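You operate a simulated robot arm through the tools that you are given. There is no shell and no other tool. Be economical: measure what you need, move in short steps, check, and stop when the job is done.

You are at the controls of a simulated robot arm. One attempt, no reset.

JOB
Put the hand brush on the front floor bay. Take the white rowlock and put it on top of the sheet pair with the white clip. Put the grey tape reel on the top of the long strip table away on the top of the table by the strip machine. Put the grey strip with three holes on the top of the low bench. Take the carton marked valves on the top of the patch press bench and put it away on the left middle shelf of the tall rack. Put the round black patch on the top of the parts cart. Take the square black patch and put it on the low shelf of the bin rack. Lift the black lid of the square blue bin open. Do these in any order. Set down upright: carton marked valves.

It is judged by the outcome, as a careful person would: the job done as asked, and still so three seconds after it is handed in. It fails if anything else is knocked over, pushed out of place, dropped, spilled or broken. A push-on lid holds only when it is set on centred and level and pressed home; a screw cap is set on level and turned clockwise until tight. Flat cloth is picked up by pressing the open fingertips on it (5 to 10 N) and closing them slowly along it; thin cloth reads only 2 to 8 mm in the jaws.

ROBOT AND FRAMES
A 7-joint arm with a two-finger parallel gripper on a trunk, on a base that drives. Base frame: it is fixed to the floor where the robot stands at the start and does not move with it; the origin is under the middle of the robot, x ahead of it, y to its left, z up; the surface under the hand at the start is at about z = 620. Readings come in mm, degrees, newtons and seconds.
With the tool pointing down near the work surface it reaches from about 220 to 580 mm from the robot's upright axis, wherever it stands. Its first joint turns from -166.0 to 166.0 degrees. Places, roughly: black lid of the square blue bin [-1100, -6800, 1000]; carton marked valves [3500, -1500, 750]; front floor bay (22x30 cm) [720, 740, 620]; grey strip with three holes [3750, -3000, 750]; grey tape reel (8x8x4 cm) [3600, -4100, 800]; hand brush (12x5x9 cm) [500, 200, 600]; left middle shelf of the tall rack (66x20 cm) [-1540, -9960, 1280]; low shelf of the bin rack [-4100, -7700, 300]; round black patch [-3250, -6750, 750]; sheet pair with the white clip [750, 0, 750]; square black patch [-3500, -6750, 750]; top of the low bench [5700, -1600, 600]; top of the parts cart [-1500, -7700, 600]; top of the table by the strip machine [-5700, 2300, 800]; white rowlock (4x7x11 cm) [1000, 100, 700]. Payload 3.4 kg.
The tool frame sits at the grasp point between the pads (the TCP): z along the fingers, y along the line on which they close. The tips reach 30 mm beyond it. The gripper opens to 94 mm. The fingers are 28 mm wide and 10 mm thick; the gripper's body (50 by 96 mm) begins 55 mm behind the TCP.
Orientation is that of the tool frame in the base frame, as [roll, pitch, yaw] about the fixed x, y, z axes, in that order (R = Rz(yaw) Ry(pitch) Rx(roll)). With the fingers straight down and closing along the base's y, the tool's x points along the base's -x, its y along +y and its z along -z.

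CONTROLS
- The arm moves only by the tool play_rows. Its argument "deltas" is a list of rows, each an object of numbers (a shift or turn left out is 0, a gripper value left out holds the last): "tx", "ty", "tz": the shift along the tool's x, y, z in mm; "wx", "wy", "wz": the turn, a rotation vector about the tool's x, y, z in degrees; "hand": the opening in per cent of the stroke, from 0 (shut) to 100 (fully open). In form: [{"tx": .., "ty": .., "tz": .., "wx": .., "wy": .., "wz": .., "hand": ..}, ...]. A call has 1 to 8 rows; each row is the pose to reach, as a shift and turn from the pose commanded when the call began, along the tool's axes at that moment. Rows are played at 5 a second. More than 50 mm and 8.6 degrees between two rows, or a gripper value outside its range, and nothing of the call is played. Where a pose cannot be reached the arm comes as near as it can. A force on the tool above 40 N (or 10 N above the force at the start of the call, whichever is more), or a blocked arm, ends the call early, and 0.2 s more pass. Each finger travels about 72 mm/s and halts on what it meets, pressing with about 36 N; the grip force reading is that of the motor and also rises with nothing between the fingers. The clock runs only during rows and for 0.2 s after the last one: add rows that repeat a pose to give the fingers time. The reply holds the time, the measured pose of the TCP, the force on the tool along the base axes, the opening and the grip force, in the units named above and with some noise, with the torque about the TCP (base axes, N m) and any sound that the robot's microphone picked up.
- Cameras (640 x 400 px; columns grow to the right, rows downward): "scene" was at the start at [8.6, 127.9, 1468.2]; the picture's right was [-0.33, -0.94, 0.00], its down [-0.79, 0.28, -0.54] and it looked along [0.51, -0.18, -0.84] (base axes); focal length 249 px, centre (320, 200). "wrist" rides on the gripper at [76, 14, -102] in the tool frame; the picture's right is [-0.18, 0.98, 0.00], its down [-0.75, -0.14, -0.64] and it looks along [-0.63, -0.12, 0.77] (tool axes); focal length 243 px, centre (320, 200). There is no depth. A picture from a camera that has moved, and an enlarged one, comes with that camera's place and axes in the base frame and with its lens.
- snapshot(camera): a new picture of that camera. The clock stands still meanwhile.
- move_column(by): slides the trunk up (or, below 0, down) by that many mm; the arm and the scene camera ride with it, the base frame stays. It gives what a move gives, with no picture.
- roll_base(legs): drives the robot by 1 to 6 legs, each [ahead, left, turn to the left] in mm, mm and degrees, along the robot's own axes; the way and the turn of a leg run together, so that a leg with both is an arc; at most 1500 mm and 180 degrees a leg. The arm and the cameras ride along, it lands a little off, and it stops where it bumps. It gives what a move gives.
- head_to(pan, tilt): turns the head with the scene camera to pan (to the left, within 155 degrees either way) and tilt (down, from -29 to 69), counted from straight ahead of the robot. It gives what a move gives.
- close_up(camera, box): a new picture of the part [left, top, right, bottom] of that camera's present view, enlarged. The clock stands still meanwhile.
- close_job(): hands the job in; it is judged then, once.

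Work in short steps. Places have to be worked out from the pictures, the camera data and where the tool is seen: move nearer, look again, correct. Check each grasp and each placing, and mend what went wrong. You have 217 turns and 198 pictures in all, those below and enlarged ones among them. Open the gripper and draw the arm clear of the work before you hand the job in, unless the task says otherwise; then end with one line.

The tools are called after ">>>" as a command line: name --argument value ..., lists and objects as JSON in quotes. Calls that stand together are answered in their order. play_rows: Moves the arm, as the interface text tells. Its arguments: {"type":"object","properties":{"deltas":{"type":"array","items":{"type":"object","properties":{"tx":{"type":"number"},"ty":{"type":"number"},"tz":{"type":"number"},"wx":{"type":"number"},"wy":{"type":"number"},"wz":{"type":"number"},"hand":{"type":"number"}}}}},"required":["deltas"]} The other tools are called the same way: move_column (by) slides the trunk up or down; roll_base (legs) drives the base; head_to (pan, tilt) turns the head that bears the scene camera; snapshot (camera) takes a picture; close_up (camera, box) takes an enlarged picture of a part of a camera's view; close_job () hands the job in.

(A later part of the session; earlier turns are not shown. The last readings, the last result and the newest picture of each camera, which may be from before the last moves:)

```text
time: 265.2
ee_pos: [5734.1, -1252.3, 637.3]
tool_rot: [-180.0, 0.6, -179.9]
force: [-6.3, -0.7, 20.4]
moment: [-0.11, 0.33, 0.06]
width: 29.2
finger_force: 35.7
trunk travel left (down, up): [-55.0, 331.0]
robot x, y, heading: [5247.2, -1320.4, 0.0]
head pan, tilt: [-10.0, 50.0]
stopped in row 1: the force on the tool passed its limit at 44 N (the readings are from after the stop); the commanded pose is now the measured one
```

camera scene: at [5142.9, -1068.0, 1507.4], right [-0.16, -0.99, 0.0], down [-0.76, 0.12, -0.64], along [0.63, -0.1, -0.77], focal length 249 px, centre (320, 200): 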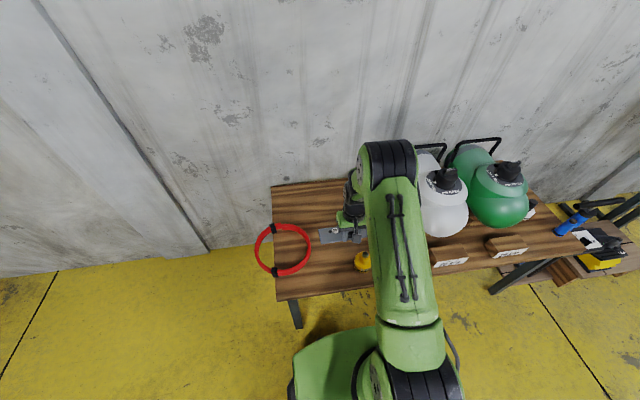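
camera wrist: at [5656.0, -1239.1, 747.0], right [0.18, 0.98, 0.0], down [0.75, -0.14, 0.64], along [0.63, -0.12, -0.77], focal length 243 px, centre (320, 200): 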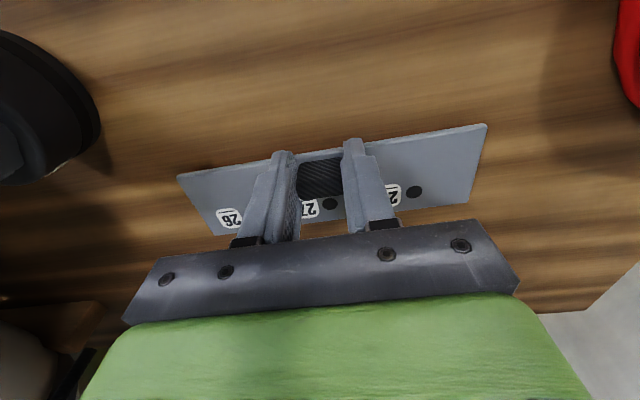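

Strip is on the bench. Release and lift.

>>> play_rows --deltas '[{"tz": -1}, {"tz": -1, "hand": 30}, {"tz": -1, "hand": 70}, {"tz": -1, "hand": 70}, {"tz": -30, "hand": 70}, {"tz": -75}, {"tz": -120}]'

>>> snapshot --camera "wrist"

```text
time: 266.8
ee_pos: [5733.1, -1252.1, 753.0]
tool_rot: [-179.9, 0.4, -180.0]
force: [-0.2, -0.3, -0.6]
moment: [0.01, 0.03, 0.0]
width: 65.8
finger_force: 0.1
trunk travel left (down, up): [-55.0, 331.0]
robot x, y, heading: [5245.6, -1320.5, 0.1]
head pan, tilt: [-10.0, 50.0]
```

```text
126 pictures are left
camera wrist: at [5656.9, -1239.4, 855.8], right [0.18, 0.98, 0.0], down [0.75, -0.14, 0.65], along [0.64, -0.12, -0.76], focal length 243 px, centre (320, 200)
```

wrist: 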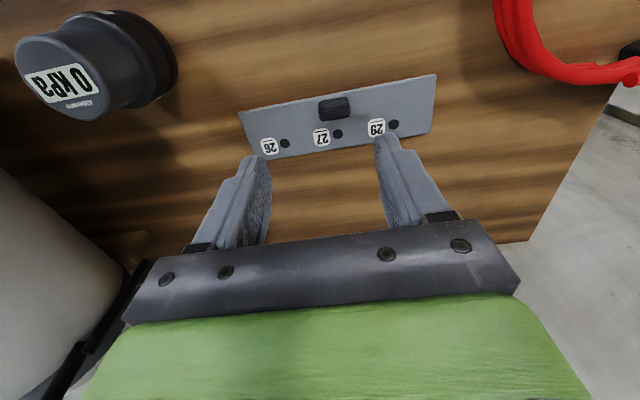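

Strip placed. Now the carton at ≈(3481,-1507): I'll enter the gap south of the press bench, facing west. Raise, back off, align.

>>> move_column --by 290

>>> roll_base --legs '[[-400, 0, 0], [0, 0, 180], [0, 700, 0]]'

>>> play_rows --deltas '[{"tx": 40}, {"tx": 80}, {"tx": 120, "hand": 100}]'

>>> head_to --pan 0 --tilt 40

>>> snapshot --camera "scene"

```text
time: 269.8
ee_pos: [5734.1, -1252.3, 1043.9]
tool_rot: [-180.0, 0.4, -179.9]
force: [0.1, 0.6, 0.5]
moment: [-0.01, 0.0, 0.02]
width: 65.9
finger_force: 0.0
trunk travel left (down, up): [-345.0, 41.0]
robot x, y, heading: [5249.3, -1316.5, 0.0]
head pan, tilt: [-10.0, 50.0]
```

```text
time: 282.9
ee_pos: [4315.6, -2062.3, 1043.1]
tool_rot: [180.0, 0.5, -3.5]
force: [0.8, 0.0, -0.1]
moment: [0.01, -0.01, 0.02]
width: 65.9
finger_force: 0.1
trunk travel left (down, up): [-345.0, 41.0]
robot x, y, heading: [4802.1, -2026.7, 176.5]
head pan, tilt: [-10.0, 50.0]
```

```text
time: 283.7
ee_pos: [4436.5, -2066.7, 1044.1]
tool_rot: [179.9, 0.6, -3.5]
force: [0.7, -0.9, 0.5]
moment: [-0.02, 0.05, -0.04]
width: 93.8
finger_force: 0.0
trunk travel left (down, up): [-345.0, 41.0]
robot x, y, heading: [4802.2, -2026.3, 176.7]
head pan, tilt: [-10.0, 50.0]
```

```text
time: 284.4
ee_pos: [4435.3, -2067.5, 1043.9]
tool_rot: [179.9, 0.5, -3.5]
force: [-0.1, 0.2, -0.2]
moment: [-0.02, 0.01, -0.01]
width: 94.3
finger_force: 0.0
trunk travel left (down, up): [-345.0, 41.0]
robot x, y, heading: [4801.7, -2028.6, 176.4]
head pan, tilt: [0.0, 40.0]
```

```text
125 pictures are left
camera scene: at [4769.8, -2177.6, 1686.5], right [0.06, 1.0, 0.0], down [0.64, -0.04, -0.77], along [-0.76, 0.05, -0.64], focal length 249 px, centre (320, 200)
```

scene: 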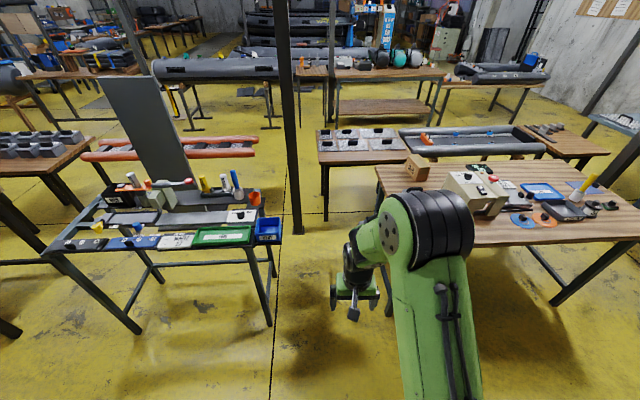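

>>> roll_base --legs '[[0, 0, 3.4], [650, 0, 0]]'

>>> head_to --pan -30 --tilt 50

>>> snapshot --camera "scene"

```text
time: 288.4
ee_pos: [3805.3, -2091.0, 1042.6]
tool_rot: [-180.0, 0.4, 0.2]
force: [0.3, -0.2, -0.7]
moment: [-0.03, -0.01, 0.0]
width: 93.8
finger_force: 0.1
trunk travel left (down, up): [-345.0, 41.0]
robot x, y, heading: [4170.6, -2027.8, -179.7]
head pan, tilt: [0.0, 40.0]
```

```text
time: 289.4
ee_pos: [3804.2, -2090.9, 1042.8]
tool_rot: [-180.0, 0.5, 0.1]
force: [-0.1, 0.3, 0.2]
moment: [-0.01, -0.02, 0.02]
width: 93.8
finger_force: 0.1
trunk travel left (down, up): [-345.0, 41.0]
robot x, y, heading: [4168.1, -2029.8, -180.1]
head pan, tilt: [-30.0, 50.0]
```

```text
124 pictures are left
camera scene: at [4164.0, -2141.7, 1672.4], right [0.5, 0.87, 0.0], down [0.67, -0.38, -0.64], along [-0.56, 0.32, -0.77], focal length 249 px, centre (320, 200)
```

scene: 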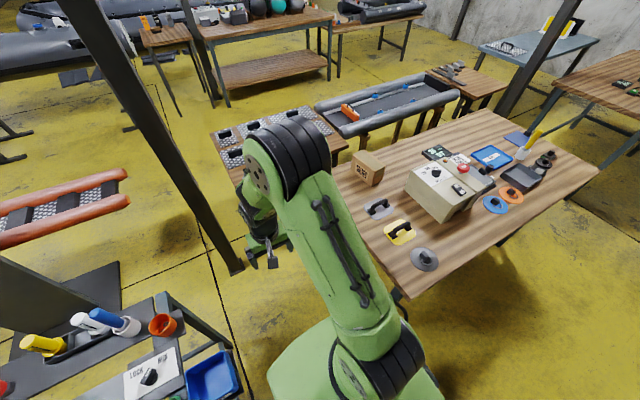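

>>> roll_base --legs '[[620, 0, 0]]'

>>> head_to --pan -80 --tilt 50

>>> snapshot --camera "scene"

```text
time: 292.8
ee_pos: [3190.9, -2107.2, 1042.3]
tool_rot: [180.0, 0.3, 1.3]
force: [0.2, -1.1, 0.0]
moment: [0.01, 0.0, 0.01]
width: 94.1
finger_force: 0.0
trunk travel left (down, up): [-345.0, 41.0]
robot x, y, heading: [3556.7, -2031.8, -178.6]
head pan, tilt: [-30.0, 50.0]
```

```text
time: 294.0
ee_pos: [3191.7, -2106.9, 1043.2]
tool_rot: [-179.9, 0.5, 1.4]
force: [-0.5, -0.5, 0.1]
moment: [0.0, 0.01, 0.0]
width: 93.7
finger_force: 0.0
trunk travel left (down, up): [-345.0, 41.0]
robot x, y, heading: [3553.6, -2037.9, -178.8]
head pan, tilt: [-80.0, 50.0]
```

```text
123 pictures are left
camera scene: at [3604.0, -2111.5, 1672.4], right [0.98, 0.2, 0.0], down [0.15, -0.75, -0.64], along [-0.13, 0.63, -0.77], focal length 249 px, centre (320, 200)
```

scene: 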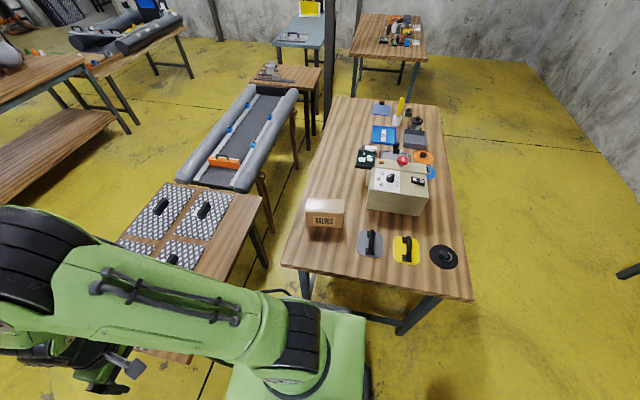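

>>> close_up --camera "scene" --box '[285, 180, 385, 250]'

```text
5.71 times, centred on (335, 215) of scene
camera zoom: at [3604.0, -2111.5, 1672.4], right [0.98, 0.2, 0.0], down [0.15, -0.75, -0.64], along [-0.13, 0.63, -0.77], focal length 1423 px, centre (234, 114)
```

zoom: 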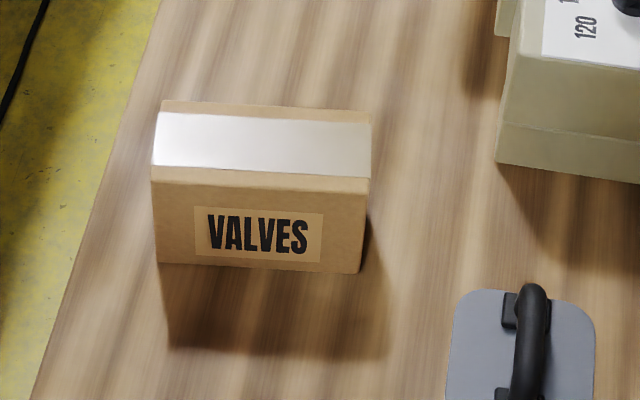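

Carton is ≈148×74×98 mm, centre (3500,-1501), yaw ≈8°, top ≈898. I swing the arm round toward it at height.

>>> play_rows --deltas '[{"tx": 0, "ty": -48}, {"tx": 0, "ty": -96}, {"tx": 5, "ty": -144}, {"tx": 15, "ty": -190}, {"tx": 30, "ty": -235}, {"tx": 50, "ty": -280}, {"tx": 75, "ty": -323}, {"tx": 105, "ty": -362}]'

>>> play_rows --deltas '[{"tx": 35, "ty": -35}, {"tx": 72, "ty": -68}, {"tx": 110, "ty": -98, "wz": -2}, {"tx": 150, "ty": -125, "wz": -4}, {"tx": 185, "ty": -160, "wz": -6}, {"tx": 200, "ty": -200, "wz": -7}, {"tx": 200, "ty": -235, "wz": -7}, {"tx": 200, "ty": -235, "wz": -7}]'

>>> snapshot --camera "wrist"

>>> snapshot --camera "scene"

```text
time: 295.8
ee_pos: [3290.4, -1743.4, 1042.7]
tool_rot: [179.9, 0.5, 1.3]
force: [0.8, 0.7, -0.9]
moment: [-0.02, 0.03, 0.03]
width: 94.0
finger_force: 0.1
trunk travel left (down, up): [-345.0, 41.0]
robot x, y, heading: [3552.5, -2033.5, -178.5]
head pan, tilt: [-80.0, 50.0]
```

```text
time: 297.6
ee_pos: [3481.0, -1503.1, 1042.7]
tool_rot: [180.0, 0.6, 8.4]
force: [-0.9, 0.0, -0.3]
moment: [-0.01, 0.01, 0.01]
width: 94.1
finger_force: 0.0
trunk travel left (down, up): [-345.0, 41.0]
robot x, y, heading: [3551.7, -2033.5, -178.7]
head pan, tilt: [-80.0, 50.0]
```

```text
121 pictures are left
camera wrist: at [3561.0, -1507.9, 1144.3], right [-0.04, -1.0, 0.0], down [-0.76, 0.03, 0.65], along [-0.65, 0.03, -0.76], focal length 243 px, centre (320, 200)
```

wrist: 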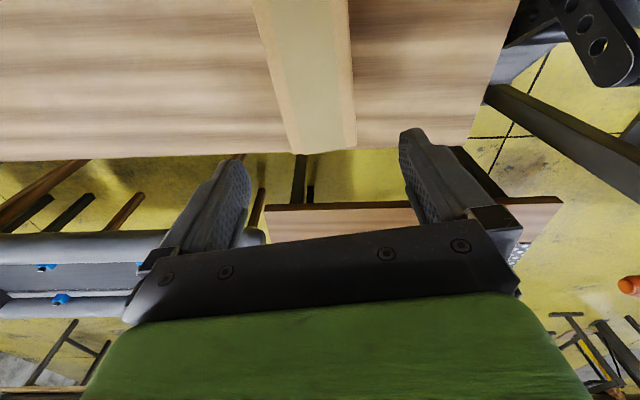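

```text
120 pictures are left
camera scene: at [3604.0, -2112.3, 1672.4], right [0.98, 0.2, 0.0], down [0.15, -0.75, -0.64], along [-0.13, 0.63, -0.77], focal length 249 px, centre (320, 200)
```

scene: 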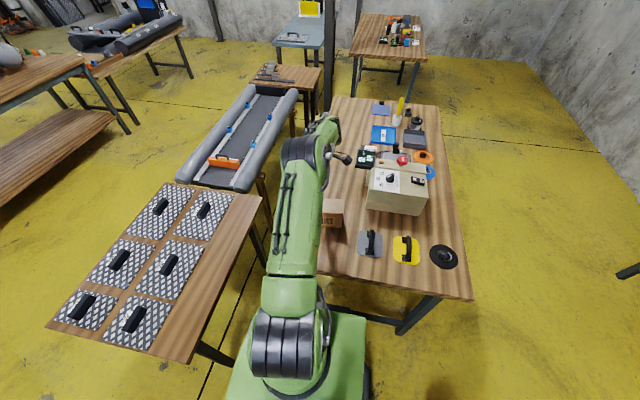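

>>> play_rows --deltas '[{"tx": 19, "ty": -1, "wz": 1.3}, {"tx": 19, "ty": -1, "wz": 1.3, "tz": 45}, {"tx": 19, "ty": -1, "wz": 1.3, "tz": 85}, {"tx": 19, "ty": -1, "wz": 1.3, "tz": 105}, {"tx": 19, "ty": -1, "wz": 1.3, "tz": 105}]'

>>> snapshot --camera "wrist"

>>> close_up --camera "scene" --box '[260, 110, 400, 250]'

```text
time: 298.8
ee_pos: [3500.8, -1500.2, 934.7]
tool_rot: [-179.9, 0.5, 7.0]
force: [1.1, -0.1, 0.2]
moment: [0.01, 0.0, 0.01]
width: 94.1
finger_force: 0.1
trunk travel left (down, up): [-345.0, 41.0]
robot x, y, heading: [3554.2, -2036.3, -178.7]
head pan, tilt: [-80.0, 50.0]
```

```text
119 pictures are left
camera wrist: at [3580.7, -1506.2, 1037.7], right [-0.06, -1.0, 0.0], down [-0.76, 0.05, 0.65], along [-0.65, 0.04, -0.76], focal length 243 px, centre (320, 200)
```

wrist: 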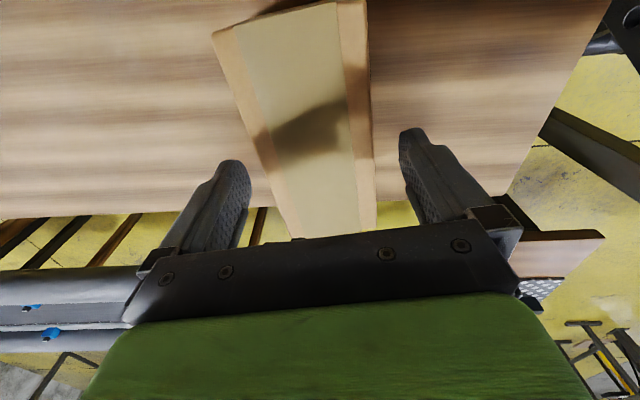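

```text
2.86 times, centred on (330, 180) of scene
camera zoom: at [3604.2, -2111.2, 1672.4], right [0.98, 0.2, 0.0], down [0.15, -0.75, -0.64], along [-0.13, 0.63, -0.77], focal length 712 px, centre (291, 257)
```

zoom: 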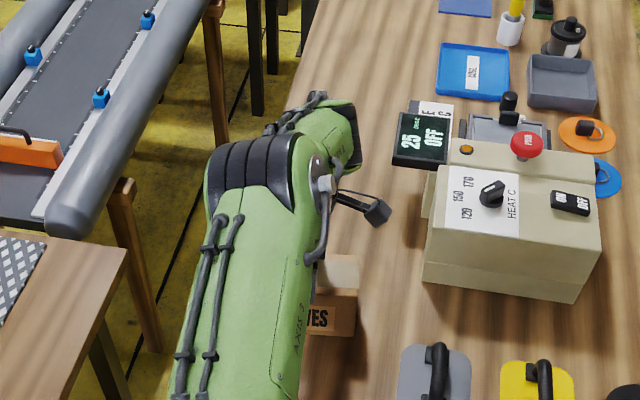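

>>> play_rows --deltas '[{"ty": -6}, {"ty": -6, "tz": 30}, {"ty": -6, "tz": 55}, {"ty": -6, "tz": 66}, {"ty": -6, "tz": 66}]'

>>> snapshot --camera "wrist"

```text
time: 300.0
ee_pos: [3501.3, -1493.5, 868.5]
tool_rot: [-179.9, 0.5, 6.9]
force: [-0.4, 0.2, 0.0]
moment: [-0.01, -0.04, 0.0]
width: 94.0
finger_force: 0.0
trunk travel left (down, up): [-345.0, 41.0]
robot x, y, heading: [3550.6, -2035.6, -178.8]
head pan, tilt: [-80.0, 50.0]
```

```text
117 pictures are left
camera wrist: at [3581.3, -1500.2, 970.7], right [-0.06, -1.0, 0.0], down [-0.76, 0.05, 0.65], along [-0.65, 0.04, -0.76], focal length 243 px, centre (320, 200)
```

wrist: 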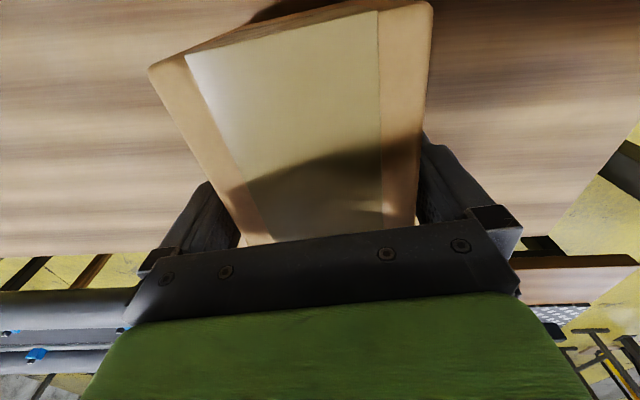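

Fingers straddle the carton. Close and lift slightly.

>>> play_rows --deltas '[{"hand": 80}, {"hand": 60}, {"hand": 50}, {"hand": 50}, {"hand": 50}]'

>>> play_rows --deltas '[{"tz": -10}, {"tz": -30}, {"tz": -60}, {"tz": -100}, {"tz": -100}]'

>>> snapshot --camera "wrist"

```text
time: 301.2
ee_pos: [3501.1, -1492.8, 868.5]
tool_rot: [-180.0, 0.5, 7.0]
force: [-0.6, 0.2, 0.3]
moment: [0.01, 0.07, 0.05]
width: 79.1
finger_force: 36.4
trunk travel left (down, up): [-345.0, 41.0]
robot x, y, heading: [3554.5, -2035.9, -178.6]
head pan, tilt: [-80.0, 50.0]
```

```text
time: 302.4
ee_pos: [3502.1, -1492.8, 967.7]
tool_rot: [180.0, 0.4, 7.0]
force: [0.6, -0.8, -3.7]
moment: [0.01, -0.01, -0.01]
width: 79.1
finger_force: 36.2
trunk travel left (down, up): [-345.0, 41.0]
robot x, y, heading: [3549.7, -2036.2, -178.8]
head pan, tilt: [-80.0, 50.0]
```

```text
116 pictures are left
camera wrist: at [3581.9, -1499.1, 1070.4], right [-0.06, -1.0, 0.0], down [-0.76, 0.05, 0.65], along [-0.65, 0.04, -0.76], focal length 243 px, centre (320, 200)
```

wrist: 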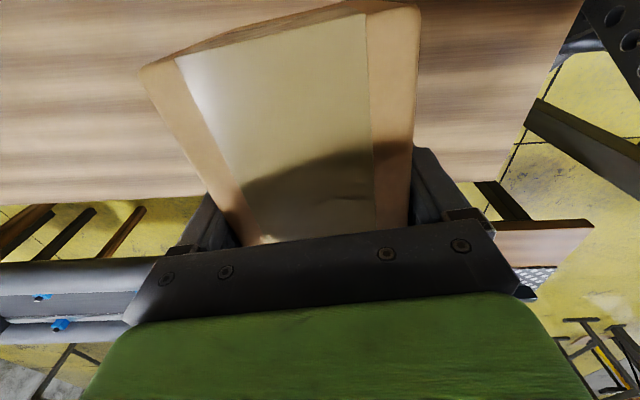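

Carton held (≈4 N, width 79). Raise and swing the arm back clear of the bench.

>>> play_rows --deltas '[{"tz": -40}, {"tz": -75}, {"tx": -38, "ty": 28, "tz": -75}, {"tx": -76, "ty": 56, "tz": -75}, {"tx": -114, "ty": 85, "tz": -75}, {"tx": -152, "ty": 114, "tz": -75}, {"tx": -190, "ty": 144, "tz": -75}, {"tx": -226, "ty": 174, "tz": -75}]'

>>> play_rows --deltas '[{"tx": -25, "ty": 40}, {"tx": -50, "ty": 80}, {"tx": -75, "ty": 120}, {"tx": -90, "ty": 140}, {"tx": -90, "ty": 140}]'

>>> roll_base --legs '[[-650, 0, -1], [-600, 0, 0], [0, 0, 90]]'

>>> head_to --pan -5 --tilt 15

>>> snapshot --camera "scene"

```text
time: 304.2
ee_pos: [3295.4, -1693.3, 1043.6]
tool_rot: [-179.9, 0.4, 6.9]
force: [-0.9, -0.7, -3.6]
moment: [0.02, -0.04, -0.02]
width: 79.3
finger_force: 36.2
trunk travel left (down, up): [-345.0, 41.0]
robot x, y, heading: [3556.2, -2039.1, -179.0]
head pan, tilt: [-80.0, 50.0]
```

```text
time: 305.4
ee_pos: [3227.9, -1841.8, 1048.9]
tool_rot: [-180.0, 0.5, 6.9]
force: [0.1, 0.4, -2.7]
moment: [0.0, -0.01, -0.02]
width: 79.4
finger_force: 36.1
trunk travel left (down, up): [-345.0, 41.0]
robot x, y, heading: [3556.6, -2036.3, -178.7]
head pan, tilt: [-80.0, 50.0]
```

```text
time: 315.9
ee_pos: [4609.3, -2352.8, 1049.1]
tool_rot: [-180.0, 0.5, 97.6]
force: [0.8, 0.4, -3.8]
moment: [0.02, 0.03, -0.01]
width: 79.0
finger_force: 36.9
trunk travel left (down, up): [-345.0, 41.0]
robot x, y, heading: [4796.8, -2025.8, -87.9]
head pan, tilt: [-80.0, 50.0]
```

```text
time: 317.4
ee_pos: [4608.6, -2352.8, 1048.5]
tool_rot: [180.0, 0.4, 97.6]
force: [0.4, 0.1, -3.3]
moment: [0.03, 0.01, 0.0]
width: 79.1
finger_force: 35.9
trunk travel left (down, up): [-345.0, 41.0]
robot x, y, heading: [4798.5, -2024.2, -88.1]
head pan, tilt: [-5.0, 15.0]
```

```text
115 pictures are left
camera scene: at [4944.1, -2054.3, 1726.1], right [-1.0, 0.05, 0.0], down [0.01, 0.26, -0.97], along [-0.05, -0.96, -0.26], focal length 249 px, centre (320, 200)
```

scene: 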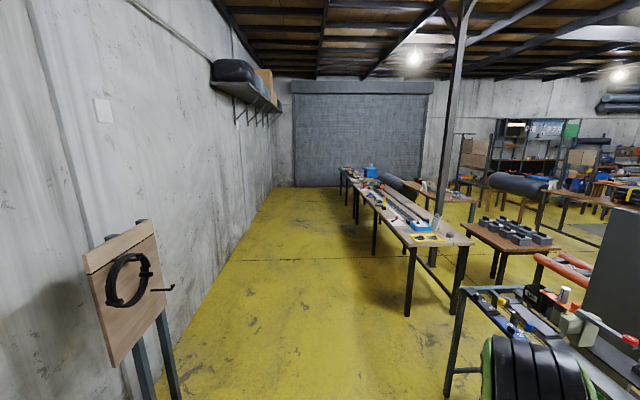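

Drive south along the east aisle.

>>> roll_base --legs '[[0, 0, -2], [1500, 0, 0], [1500, 0, 0], [1500, 0, 0]]'

>>> head_to --pan -40 --tilt 15

>>> snapshot --camera "scene"

```text
time: 338.9
ee_pos: [4443.7, -6764.9, 1048.7]
tool_rot: [180.0, 0.4, 91.8]
force: [-0.4, 0.0, -4.1]
moment: [-0.01, 0.02, -0.01]
width: 79.3
finger_force: 35.9
trunk travel left (down, up): [-345.0, 41.0]
robot x, y, heading: [4666.7, -6454.9, -93.9]
head pan, tilt: [-5.0, 15.0]
```

```text
time: 339.9
ee_pos: [4444.9, -6764.8, 1048.5]
tool_rot: [180.0, 0.4, 91.8]
force: [-0.4, 0.6, -3.1]
moment: [0.06, -0.02, 0.01]
width: 79.5
finger_force: 36.1
trunk travel left (down, up): [-345.0, 41.0]
robot x, y, heading: [4664.1, -6457.1, -93.9]
head pan, tilt: [-40.0, 15.0]
```

```text
114 pictures are left
camera scene: at [4759.4, -6476.7, 1726.2], right [-0.72, 0.69, 0.0], down [0.18, 0.19, -0.97], along [-0.67, -0.7, -0.26], focal length 249 px, centre (320, 200)
```

scene: 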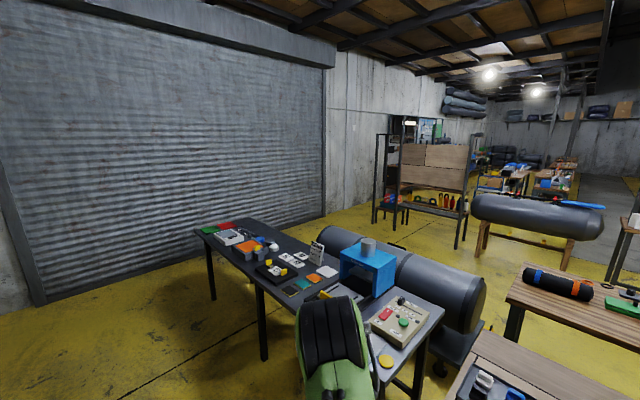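

>>> roll_base --legs '[[0, 0, 3.9], [1500, 0, 0], [1500, 0, 0], [0, 0, -90]]'

>>> head_to --pan 0 --tilt 20

>>> snapshot --camera "scene"

```text
time: 358.4
ee_pos: [4426.0, -9217.9, 1049.1]
tool_rot: [-180.0, 0.4, 7.0]
force: [0.5, 0.3, -3.3]
moment: [0.0, -0.03, 0.02]
width: 79.3
finger_force: 36.3
trunk travel left (down, up): [-345.0, 41.0]
robot x, y, heading: [4753.4, -9412.9, -178.3]
head pan, tilt: [-40.0, 15.0]
```

```text
time: 359.5
ee_pos: [4425.5, -9219.2, 1047.6]
tool_rot: [-180.0, 0.5, 7.0]
force: [0.5, -0.1, -4.2]
moment: [-0.03, -0.02, -0.01]
width: 79.0
finger_force: 36.5
trunk travel left (down, up): [-345.0, 41.0]
robot x, y, heading: [4755.0, -9411.3, -178.9]
head pan, tilt: [0.0, 20.0]
```

```text
113 pictures are left
camera scene: at [4724.6, -9564.4, 1718.0], right [-0.02, 1.0, 0.0], down [0.34, 0.01, -0.94], along [-0.94, -0.02, -0.34], focal length 249 px, centre (320, 200)
```

scene: 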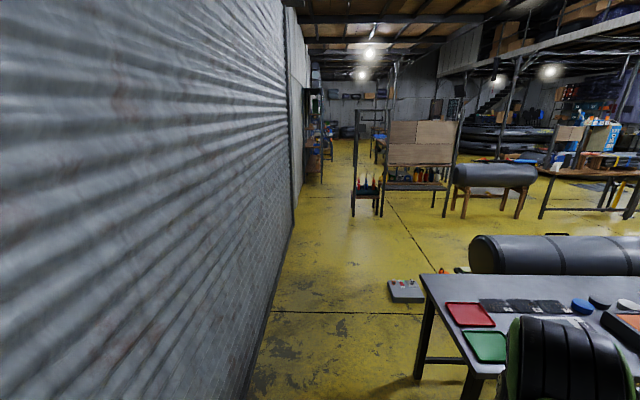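

>>> roll_base --legs '[[0, 150, -1.2], [1500, 0, 0], [1500, 0, 0]]'

>>> snapshot --camera "scene"

```text
time: 375.0
ee_pos: [1402.9, -9482.4, 1049.2]
tool_rot: [180.0, 0.4, 8.8]
force: [0.3, 0.5, -3.5]
moment: [0.0, -0.03, -0.01]
width: 79.0
finger_force: 36.1
trunk travel left (down, up): [-345.0, 41.0]
robot x, y, heading: [1734.8, -9662.5, -176.9]
head pan, tilt: [0.0, 20.0]
```

```text
112 pictures are left
camera scene: at [1711.8, -9817.8, 1718.0], right [-0.05, 1.0, 0.0], down [0.34, 0.02, -0.94], along [-0.94, -0.05, -0.34], focal length 249 px, centre (320, 200)
```

scene: 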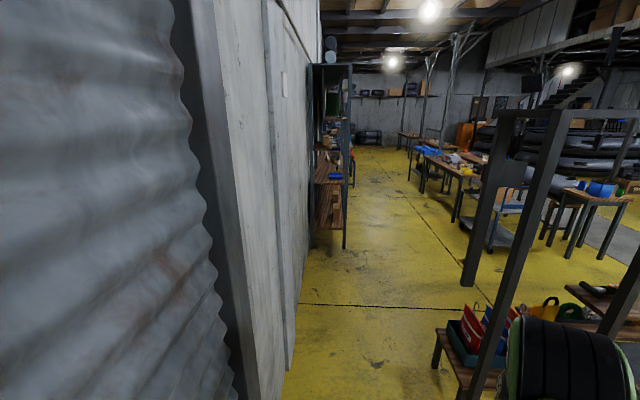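

>>> roll_base --legs '[[0, 0, -3.1], [0, -190, 0], [1500, 0, 0], [600, 0, 0]]'

>>> head_to --pan 30 --tilt 15

>>> snapshot --camera "scene"

```text
time: 387.1
ee_pos: [-699.6, -9311.1, 1048.0]
tool_rot: [-180.0, 0.5, 6.7]
force: [-1.2, -0.1, -3.7]
moment: [0.0, 0.0, 0.01]
width: 79.3
finger_force: 35.6
trunk travel left (down, up): [-345.0, 41.0]
robot x, y, heading: [-378.6, -9507.8, -179.0]
head pan, tilt: [0.0, 20.0]
```

```text
time: 388.0
ee_pos: [-699.0, -9310.8, 1048.8]
tool_rot: [-180.0, 0.4, 6.8]
force: [0.0, -0.2, -3.8]
moment: [0.0, 0.0, 0.03]
width: 79.1
finger_force: 35.9
trunk travel left (down, up): [-345.0, 41.0]
robot x, y, heading: [-374.5, -9503.6, -178.8]
head pan, tilt: [30.0, 15.0]
```

```text
111 pictures are left
camera scene: at [-389.0, -9704.0, 1726.2], right [-0.52, 0.86, 0.0], down [0.22, 0.13, -0.97], along [-0.83, -0.5, -0.26], focal length 249 px, centre (320, 200)
```

scene: 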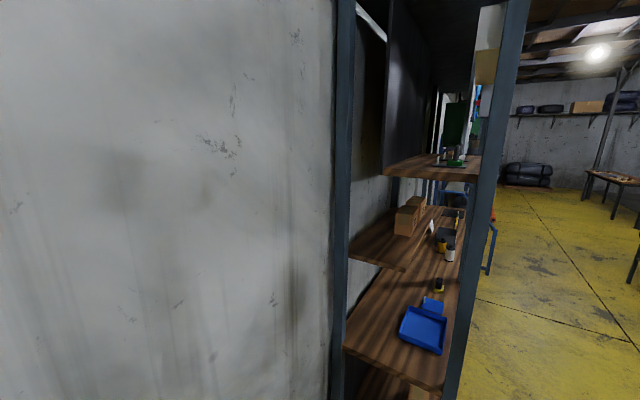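

>>> roll_base --legs '[[0, -450, -1], [1150, 0, 0], [0, 0, 90]]'

>>> head_to --pan 0 --tilt 20

>>> snapshot --camera "scene"

```text
time: 400.0
ee_pos: [-1708.2, -9405.9, 1048.9]
tool_rot: [180.0, 0.4, 98.1]
force: [-0.1, -0.5, -3.2]
moment: [0.06, 0.02, -0.01]
width: 79.4
finger_force: 35.5
trunk travel left (down, up): [-345.0, 41.0]
robot x, y, heading: [-1517.6, -9075.7, -87.5]
head pan, tilt: [30.0, 15.0]
```

```text
time: 401.0
ee_pos: [-1708.1, -9405.6, 1049.4]
tool_rot: [179.9, 0.5, 98.1]
force: [0.9, -0.6, -4.0]
moment: [0.02, 0.05, -0.01]
width: 79.3
finger_force: 35.8
trunk travel left (down, up): [-345.0, 41.0]
robot x, y, heading: [-1523.1, -9074.3, -87.6]
head pan, tilt: [0.0, 20.0]
```

```text
110 pictures are left
camera scene: at [-1366.4, -9103.8, 1718.0], right [-1.0, -0.04, 0.0], down [-0.02, 0.34, -0.94], along [0.04, -0.94, -0.34], focal length 249 px, centre (320, 200)
```

scene: 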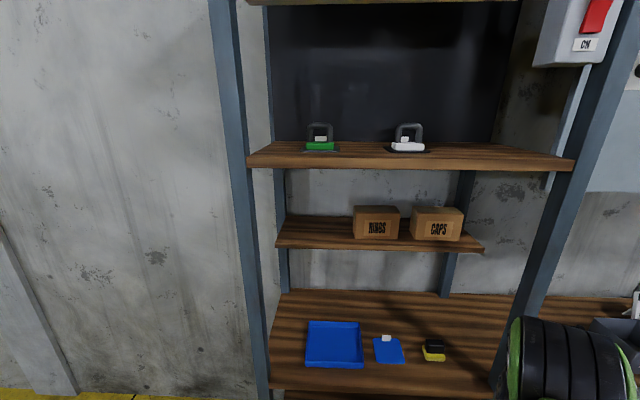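

The free spot is left of RINGS on the narrow middle shelf, under an overhanging shelf, so the carton needs a near-horizontal grip; I must regrip it on some free surface. Look behind at the parts cart.

>>> head_to --pan 152 --tilt 25

>>> snapshot --camera "scene"

>>> head_to --pan -152 --tilt 25

>>> snapshot --camera "scene"

```text
time: 403.4
ee_pos: [-1707.3, -9405.8, 1048.8]
tool_rot: [179.9, 0.3, 98.2]
force: [-0.2, -0.4, -2.6]
moment: [0.03, 0.0, 0.0]
width: 79.1
finger_force: 35.5
trunk travel left (down, up): [-345.0, 41.0]
robot x, y, heading: [-1520.9, -9076.3, -87.5]
head pan, tilt: [152.0, 25.0]
```

```text
109 pictures are left
camera scene: at [-1330.9, -8927.6, 1710.0], right [0.9, -0.43, 0.0], down [-0.18, -0.38, -0.91], along [0.39, 0.82, -0.42], focal length 249 px, centre (320, 200)
```

scene: 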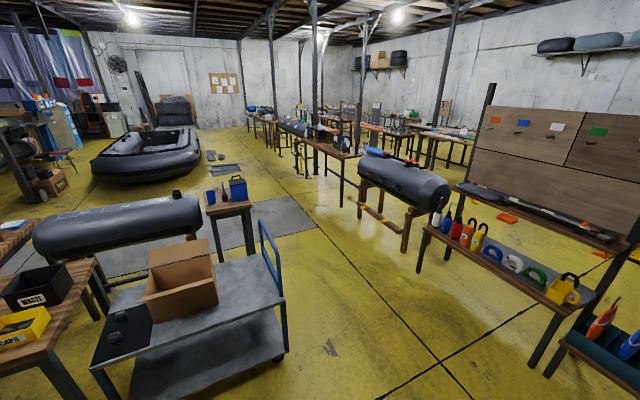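

```text
time: 407.5
ee_pos: [-1707.0, -9406.0, 1049.0]
tool_rot: [-179.9, 0.4, 98.0]
force: [-0.6, -0.8, -3.5]
moment: [0.02, -0.03, 0.01]
width: 79.5
finger_force: 35.6
trunk travel left (down, up): [-345.0, 41.0]
robot x, y, heading: [-1521.2, -9078.0, -87.3]
head pan, tilt: [-152.0, 25.0]
```

```text
108 pictures are left
camera scene: at [-1417.4, -8931.4, 1710.0], right [0.86, 0.51, 0.0], down [0.21, -0.36, -0.91], along [-0.46, 0.78, -0.42], focal length 249 px, centre (320, 200)
```

scene: 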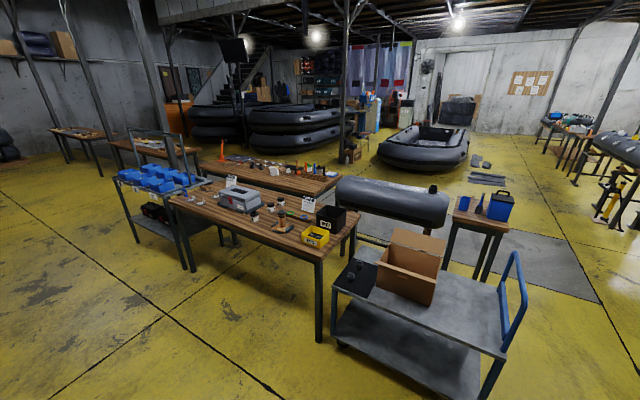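

The cart's right part is free for regripping. Turn round and approach the cart from the south.

>>> roll_base --legs '[[0, 0, 177.5], [0, -200, 0], [800, 0, 0]]'

>>> head_to --pan 0 --tilt 45

>>> snapshot --camera "scene"

```text
time: 420.4
ee_pos: [-1178.0, -7908.2, 1049.2]
tool_rot: [-180.0, 0.4, -81.9]
force: [-0.4, 0.0, -4.5]
moment: [-0.04, -0.01, 0.0]
width: 79.3
finger_force: 36.3
trunk travel left (down, up): [-345.0, 41.0]
robot x, y, heading: [-1365.4, -8240.9, 92.5]
head pan, tilt: [-152.0, 25.0]
```

```text
time: 422.8
ee_pos: [-1181.9, -7908.0, 1048.8]
tool_rot: [180.0, 0.4, -81.9]
force: [-1.3, -0.2, -2.5]
moment: [0.0, -0.02, -0.01]
width: 79.1
finger_force: 36.0
trunk travel left (down, up): [-345.0, 41.0]
robot x, y, heading: [-1366.3, -8235.7, 92.4]
head pan, tilt: [0.0, 45.0]
```

```text
107 pictures are left
camera scene: at [-1515.3, -8224.3, 1679.3], right [1.0, 0.04, 0.0], down [0.03, -0.71, -0.71], along [-0.03, 0.71, -0.71], focal length 249 px, centre (320, 200)
```

scene: 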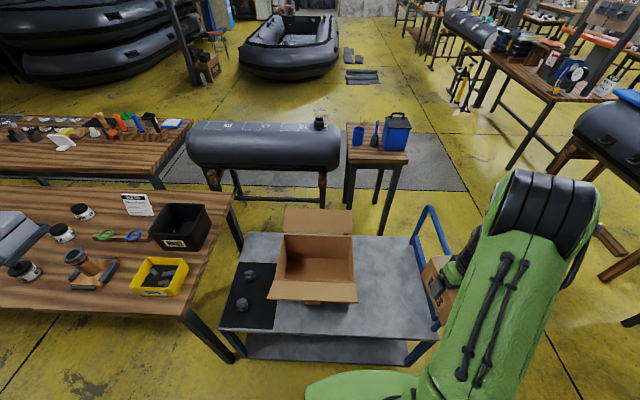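

>>> play_rows --deltas '[{"tx": -40, "ty": 5, "wz": 3}, {"tx": -80, "ty": 10, "wz": 6}, {"tx": -120, "ty": 15, "wz": 8}, {"tx": -152, "ty": 18, "wz": 8}, {"tx": -152, "ty": 18, "wz": 8}]'

>>> move_column --by -250

>>> snapshot --camera "scene"

>>> snapshot --camera "wrist"

```text
time: 424.0
ee_pos: [-1218.8, -7763.3, 1051.0]
tool_rot: [179.9, 0.4, -90.0]
force: [0.3, 0.1, -2.9]
moment: [-0.01, 0.01, -0.03]
width: 79.4
finger_force: 36.4
trunk travel left (down, up): [-345.0, 41.0]
robot x, y, heading: [-1364.6, -8238.7, 92.3]
head pan, tilt: [0.0, 45.0]
```

```text
time: 426.6
ee_pos: [-1217.6, -7763.9, 800.2]
tool_rot: [180.0, 0.4, -89.9]
force: [0.3, 0.2, -2.7]
moment: [-0.01, -0.04, 0.01]
width: 79.3
finger_force: 36.3
trunk travel left (down, up): [-95.0, 291.0]
robot x, y, heading: [-1367.6, -8234.5, 92.2]
head pan, tilt: [0.0, 45.0]
```

```text
106 pictures are left
camera scene: at [-1515.4, -8224.3, 1428.8], right [1.0, 0.04, 0.0], down [0.03, -0.71, -0.71], along [-0.03, 0.71, -0.71], focal length 249 px, centre (320, 200)
```

scene: 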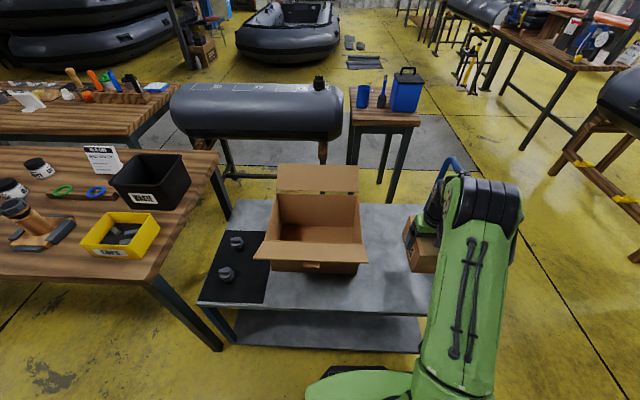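

```text
105 pictures are left
camera wrist: at [-1231.3, -7841.6, 904.0], right [-0.98, 0.18, 0.0], down [0.14, 0.75, 0.65], along [0.12, 0.64, -0.76], focal length 243 px, centre (320, 200)
```

wrist: 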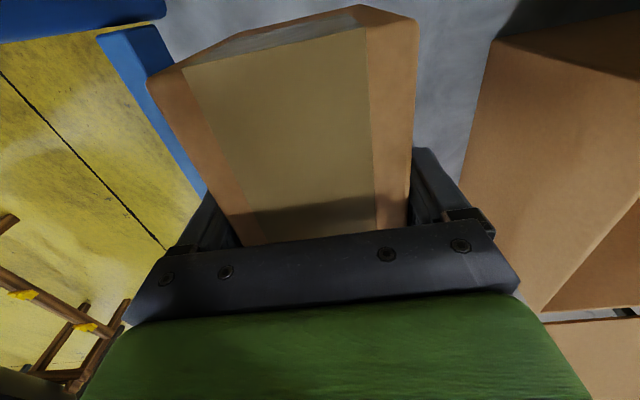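

>>> play_rows --deltas '[{"tz": 40}, {"tz": 80}, {"tz": 95}, {"tz": 100}, {"tz": 104}, {"tz": 104}]'

>>> play_rows --deltas '[{"tz": 4}, {"tz": 8}, {"tz": 12}, {"tz": 16}, {"tz": 20}, {"tz": 24}, {"tz": 24}]'

```text
time: 428.0
ee_pos: [-1219.3, -7761.3, 696.1]
tool_rot: [-180.0, 0.4, -90.0]
force: [-0.6, 0.5, -3.7]
moment: [-0.03, -0.01, 0.01]
width: 79.1
finger_force: 36.5
trunk travel left (down, up): [-95.0, 291.0]
robot x, y, heading: [-1363.1, -8240.3, 92.0]
head pan, tilt: [0.0, 45.0]
```

```text
time: 429.6
ee_pos: [-1220.0, -7763.4, 672.6]
tool_rot: [179.9, 0.4, -89.9]
force: [0.1, 0.5, -3.9]
moment: [-0.03, 0.0, 0.0]
width: 79.3
finger_force: 35.9
trunk travel left (down, up): [-95.0, 291.0]
robot x, y, heading: [-1366.4, -8237.7, 92.6]
head pan, tilt: [0.0, 45.0]
```

>>> play_rows --deltas '[{"tz": 4}, {"tz": 8}, {"tz": 12}, {"tz": 16}, {"tz": 20}, {"tz": 24}, {"tz": 24}]'

>>> close_up --camera "scene" --box '[340, 160, 500, 320]'

```text
time: 431.2
ee_pos: [-1220.1, -7763.9, 651.3]
tool_rot: [-180.0, 0.6, -90.0]
force: [0.2, -1.6, 31.2]
moment: [0.02, 0.12, -0.02]
width: 79.1
finger_force: 36.1
trunk travel left (down, up): [-95.0, 291.0]
robot x, y, heading: [-1367.5, -8237.0, 92.5]
head pan, tilt: [0.0, 45.0]
```

```text
2.50 times, centred on (420, 240) of scene
camera zoom: at [-1516.5, -8228.0, 1428.9], right [1.0, 0.04, 0.0], down [0.03, -0.7, -0.71], along [-0.03, 0.71, -0.71], focal length 623 px, centre (70, 100)
```

zoom: 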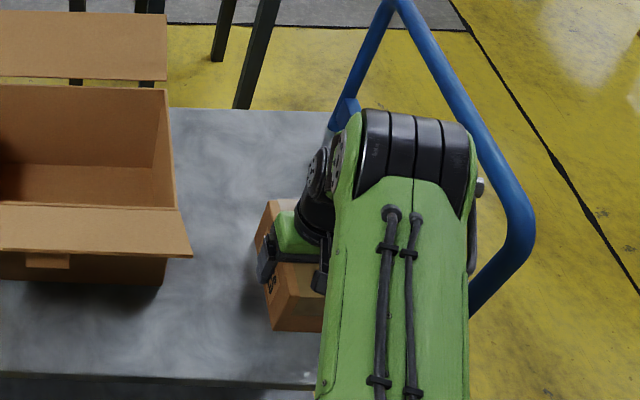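

Carton on the cart. Release, lift clear, then tilt the tool forward 65° for a side grip.

>>> play_rows --deltas '[{"tz": -3}, {"tz": -3, "hand": 100}, {"tz": -3, "hand": 100}, {"tz": -3, "hand": 100}, {"tz": -40}, {"tz": -80}, {"tz": -110}]'

>>> play_rows --deltas '[{"tx": 20, "wy": -8}, {"tx": 40, "wy": -16}, {"tx": 60, "wy": -24}, {"tx": 80, "wy": -32}, {"tx": 100, "wy": -40}, {"tx": 115, "wy": -48}, {"tx": 125, "wy": -56}, {"tx": 130, "wy": -64}]'

>>> snapshot --camera "scene"

>>> snapshot --camera "wrist"

```text
time: 432.8
ee_pos: [-1218.1, -7762.7, 758.0]
tool_rot: [-179.9, 0.4, -89.9]
force: [-0.6, 0.1, -0.8]
moment: [0.02, 0.05, 0.0]
width: 93.8
finger_force: 0.1
trunk travel left (down, up): [-95.0, 291.0]
robot x, y, heading: [-1363.4, -8239.8, 92.2]
head pan, tilt: [0.0, 45.0]
```

```text
time: 434.6
ee_pos: [-1218.3, -7892.7, 758.7]
tool_rot: [-179.7, 64.5, -89.6]
force: [0.2, -0.3, 0.0]
moment: [0.0, 0.01, 0.01]
width: 93.7
finger_force: 0.1
trunk travel left (down, up): [-95.0, 291.0]
robot x, y, heading: [-1369.6, -8240.4, 92.4]
head pan, tilt: [0.0, 45.0]
```

```text
103 pictures are left
camera scene: at [-1515.9, -8224.5, 1428.8], right [1.0, 0.04, 0.0], down [0.03, -0.71, -0.71], along [-0.03, 0.71, -0.71], focal length 249 px, centre (320, 200)
```

scene: 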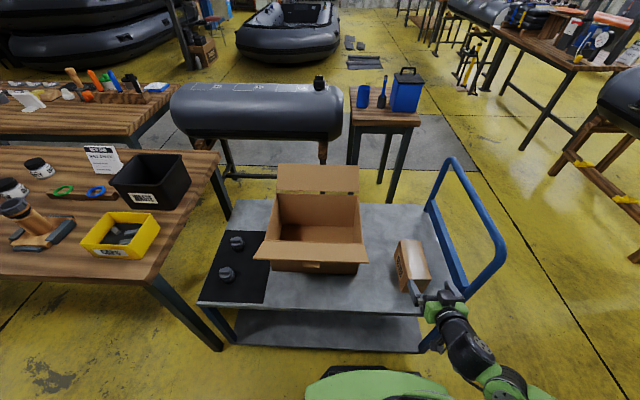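

```text
102 pictures are left
camera wrist: at [-1230.8, -8018.8, 734.6], right [-0.98, 0.08, 0.16], down [0.14, -0.25, 0.96], along [0.12, 0.96, 0.24], focal length 243 px, centre (320, 200)
```

wrist: 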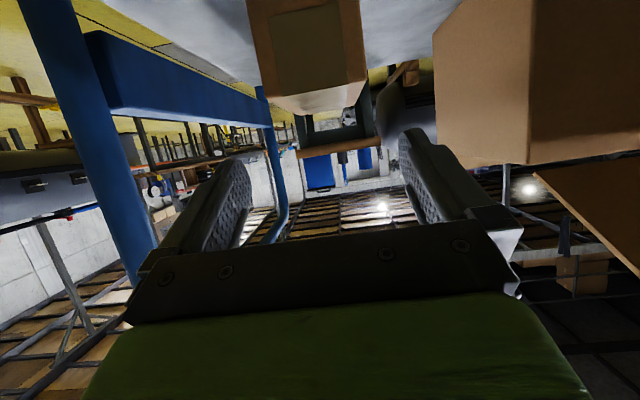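

>>> play_rows --deltas '[{"tz": 14, "tx": 33}, {"tz": 28, "tx": 66}, {"tz": 42, "tx": 99}, {"tz": 42, "tx": 99}]'

>>> snapshot --camera "wrist"

>>> close_up --camera "scene" --box '[360, 200, 520, 340]'

```text
time: 435.6
ee_pos: [-1215.9, -7896.9, 650.2]
tool_rot: [-180.0, 64.4, -90.0]
force: [0.4, -0.8, -0.9]
moment: [-0.01, -0.01, -0.04]
width: 94.0
finger_force: 0.2
trunk travel left (down, up): [-95.0, 291.0]
robot x, y, heading: [-1366.6, -8241.1, 92.5]
head pan, tilt: [0.0, 45.0]
```

```text
101 pictures are left
camera wrist: at [-1228.9, -8023.8, 627.2], right [-0.98, 0.08, 0.17], down [0.14, -0.25, 0.96], along [0.12, 0.96, 0.24], focal length 243 px, centre (320, 200)
```

wrist: 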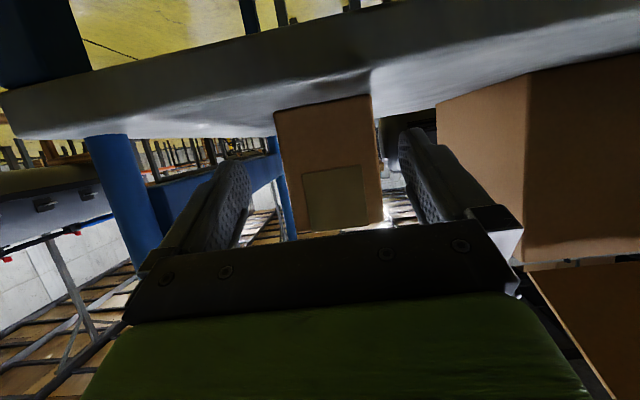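

```text
2.86 times, centred on (440, 270) of scene
camera zoom: at [-1515.5, -8224.8, 1428.9], right [1.0, 0.04, 0.0], down [0.03, -0.71, -0.71], along [-0.03, 0.71, -0.71], focal length 712 px, centre (-23, 0)
```

zoom: 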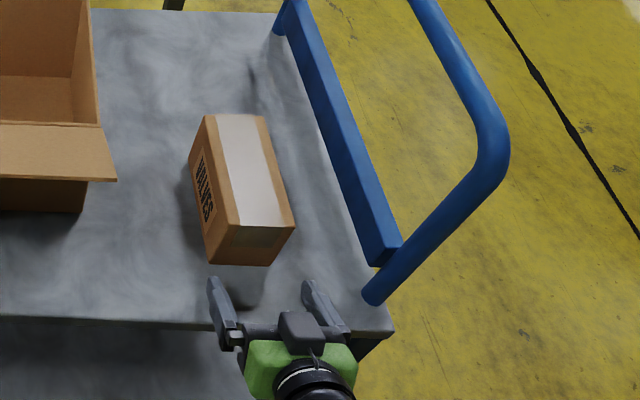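

>>> play_rows --deltas '[{"tz": 28, "tx": -13}, {"tz": 56, "tx": -26.5}, {"tz": 82, "tx": -39}, {"tz": 82, "tx": -39}]'

>>> snapshot --camera "wrist"

>>> close_up --camera "scene" --box '[360, 200, 520, 340]'

```text
time: 436.6
ee_pos: [-1218.5, -7808.5, 652.9]
tool_rot: [179.9, 64.4, -90.1]
force: [0.2, 0.1, 0.6]
moment: [0.02, -0.02, 0.0]
width: 93.9
finger_force: 0.0
trunk travel left (down, up): [-95.0, 291.0]
robot x, y, heading: [-1366.2, -8238.7, 92.2]
head pan, tilt: [0.0, 45.0]
```

```text
99 pictures are left
camera wrist: at [-1231.6, -7935.5, 629.8], right [-0.98, 0.08, 0.17], down [0.14, -0.25, 0.96], along [0.12, 0.96, 0.24], focal length 243 px, centre (320, 200)
```

wrist: 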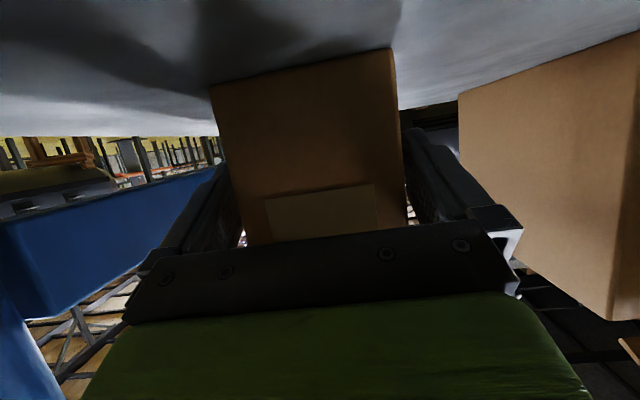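

```text
2.86 times, centred on (440, 270) of scene
camera zoom: at [-1515.5, -8224.6, 1428.9], right [1.0, 0.04, 0.0], down [0.03, -0.71, -0.71], along [-0.03, 0.71, -0.71], focal length 712 px, centre (-23, 0)
```

zoom: 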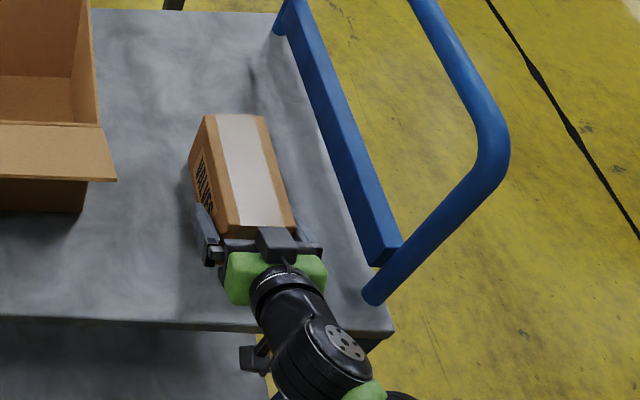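

Good fit. Close and lift a few cm.

>>> play_rows --deltas '[{"hand": 70}, {"hand": 50}, {"hand": 50}, {"hand": 50}, {"hand": 50}]'

>>> play_rows --deltas '[{"tz": -4, "tx": -9}, {"tz": -13, "tx": -27}, {"tz": -26, "tx": -54}, {"tz": -43, "tx": -90}, {"tz": -43, "tx": -90}]'

>>> snapshot --camera "scene"

```text
time: 437.8
ee_pos: [-1219.7, -7809.1, 654.2]
tool_rot: [179.9, 64.3, -90.0]
force: [0.2, 2.3, 1.3]
moment: [0.06, 0.09, 0.0]
width: 79.2
finger_force: 36.3
trunk travel left (down, up): [-95.0, 291.0]
robot x, y, heading: [-1366.4, -8241.3, 92.6]
head pan, tilt: [0.0, 45.0]
```

```text
time: 439.0
ee_pos: [-1216.4, -7808.0, 752.0]
tool_rot: [179.8, 64.5, -90.1]
force: [-0.6, -0.2, -3.2]
moment: [-0.17, 0.0, 0.0]
width: 79.3
finger_force: 36.4
trunk travel left (down, up): [-95.0, 291.0]
robot x, y, heading: [-1369.0, -8238.5, 92.3]
head pan, tilt: [0.0, 45.0]
```

```text
97 pictures are left
camera scene: at [-1515.3, -8224.3, 1428.9], right [1.0, 0.04, 0.0], down [0.03, -0.71, -0.71], along [-0.03, 0.71, -0.71], focal length 249 px, centre (320, 200)
```

scene: 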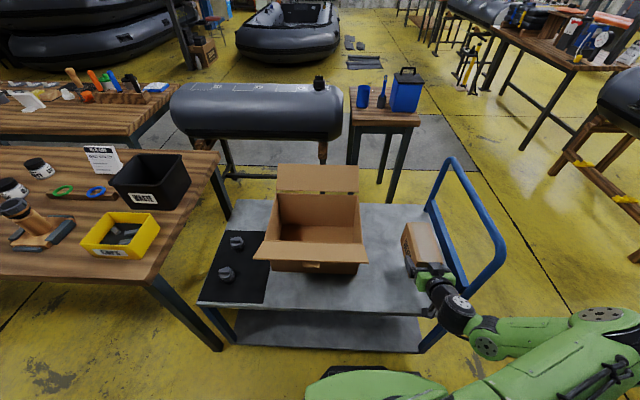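

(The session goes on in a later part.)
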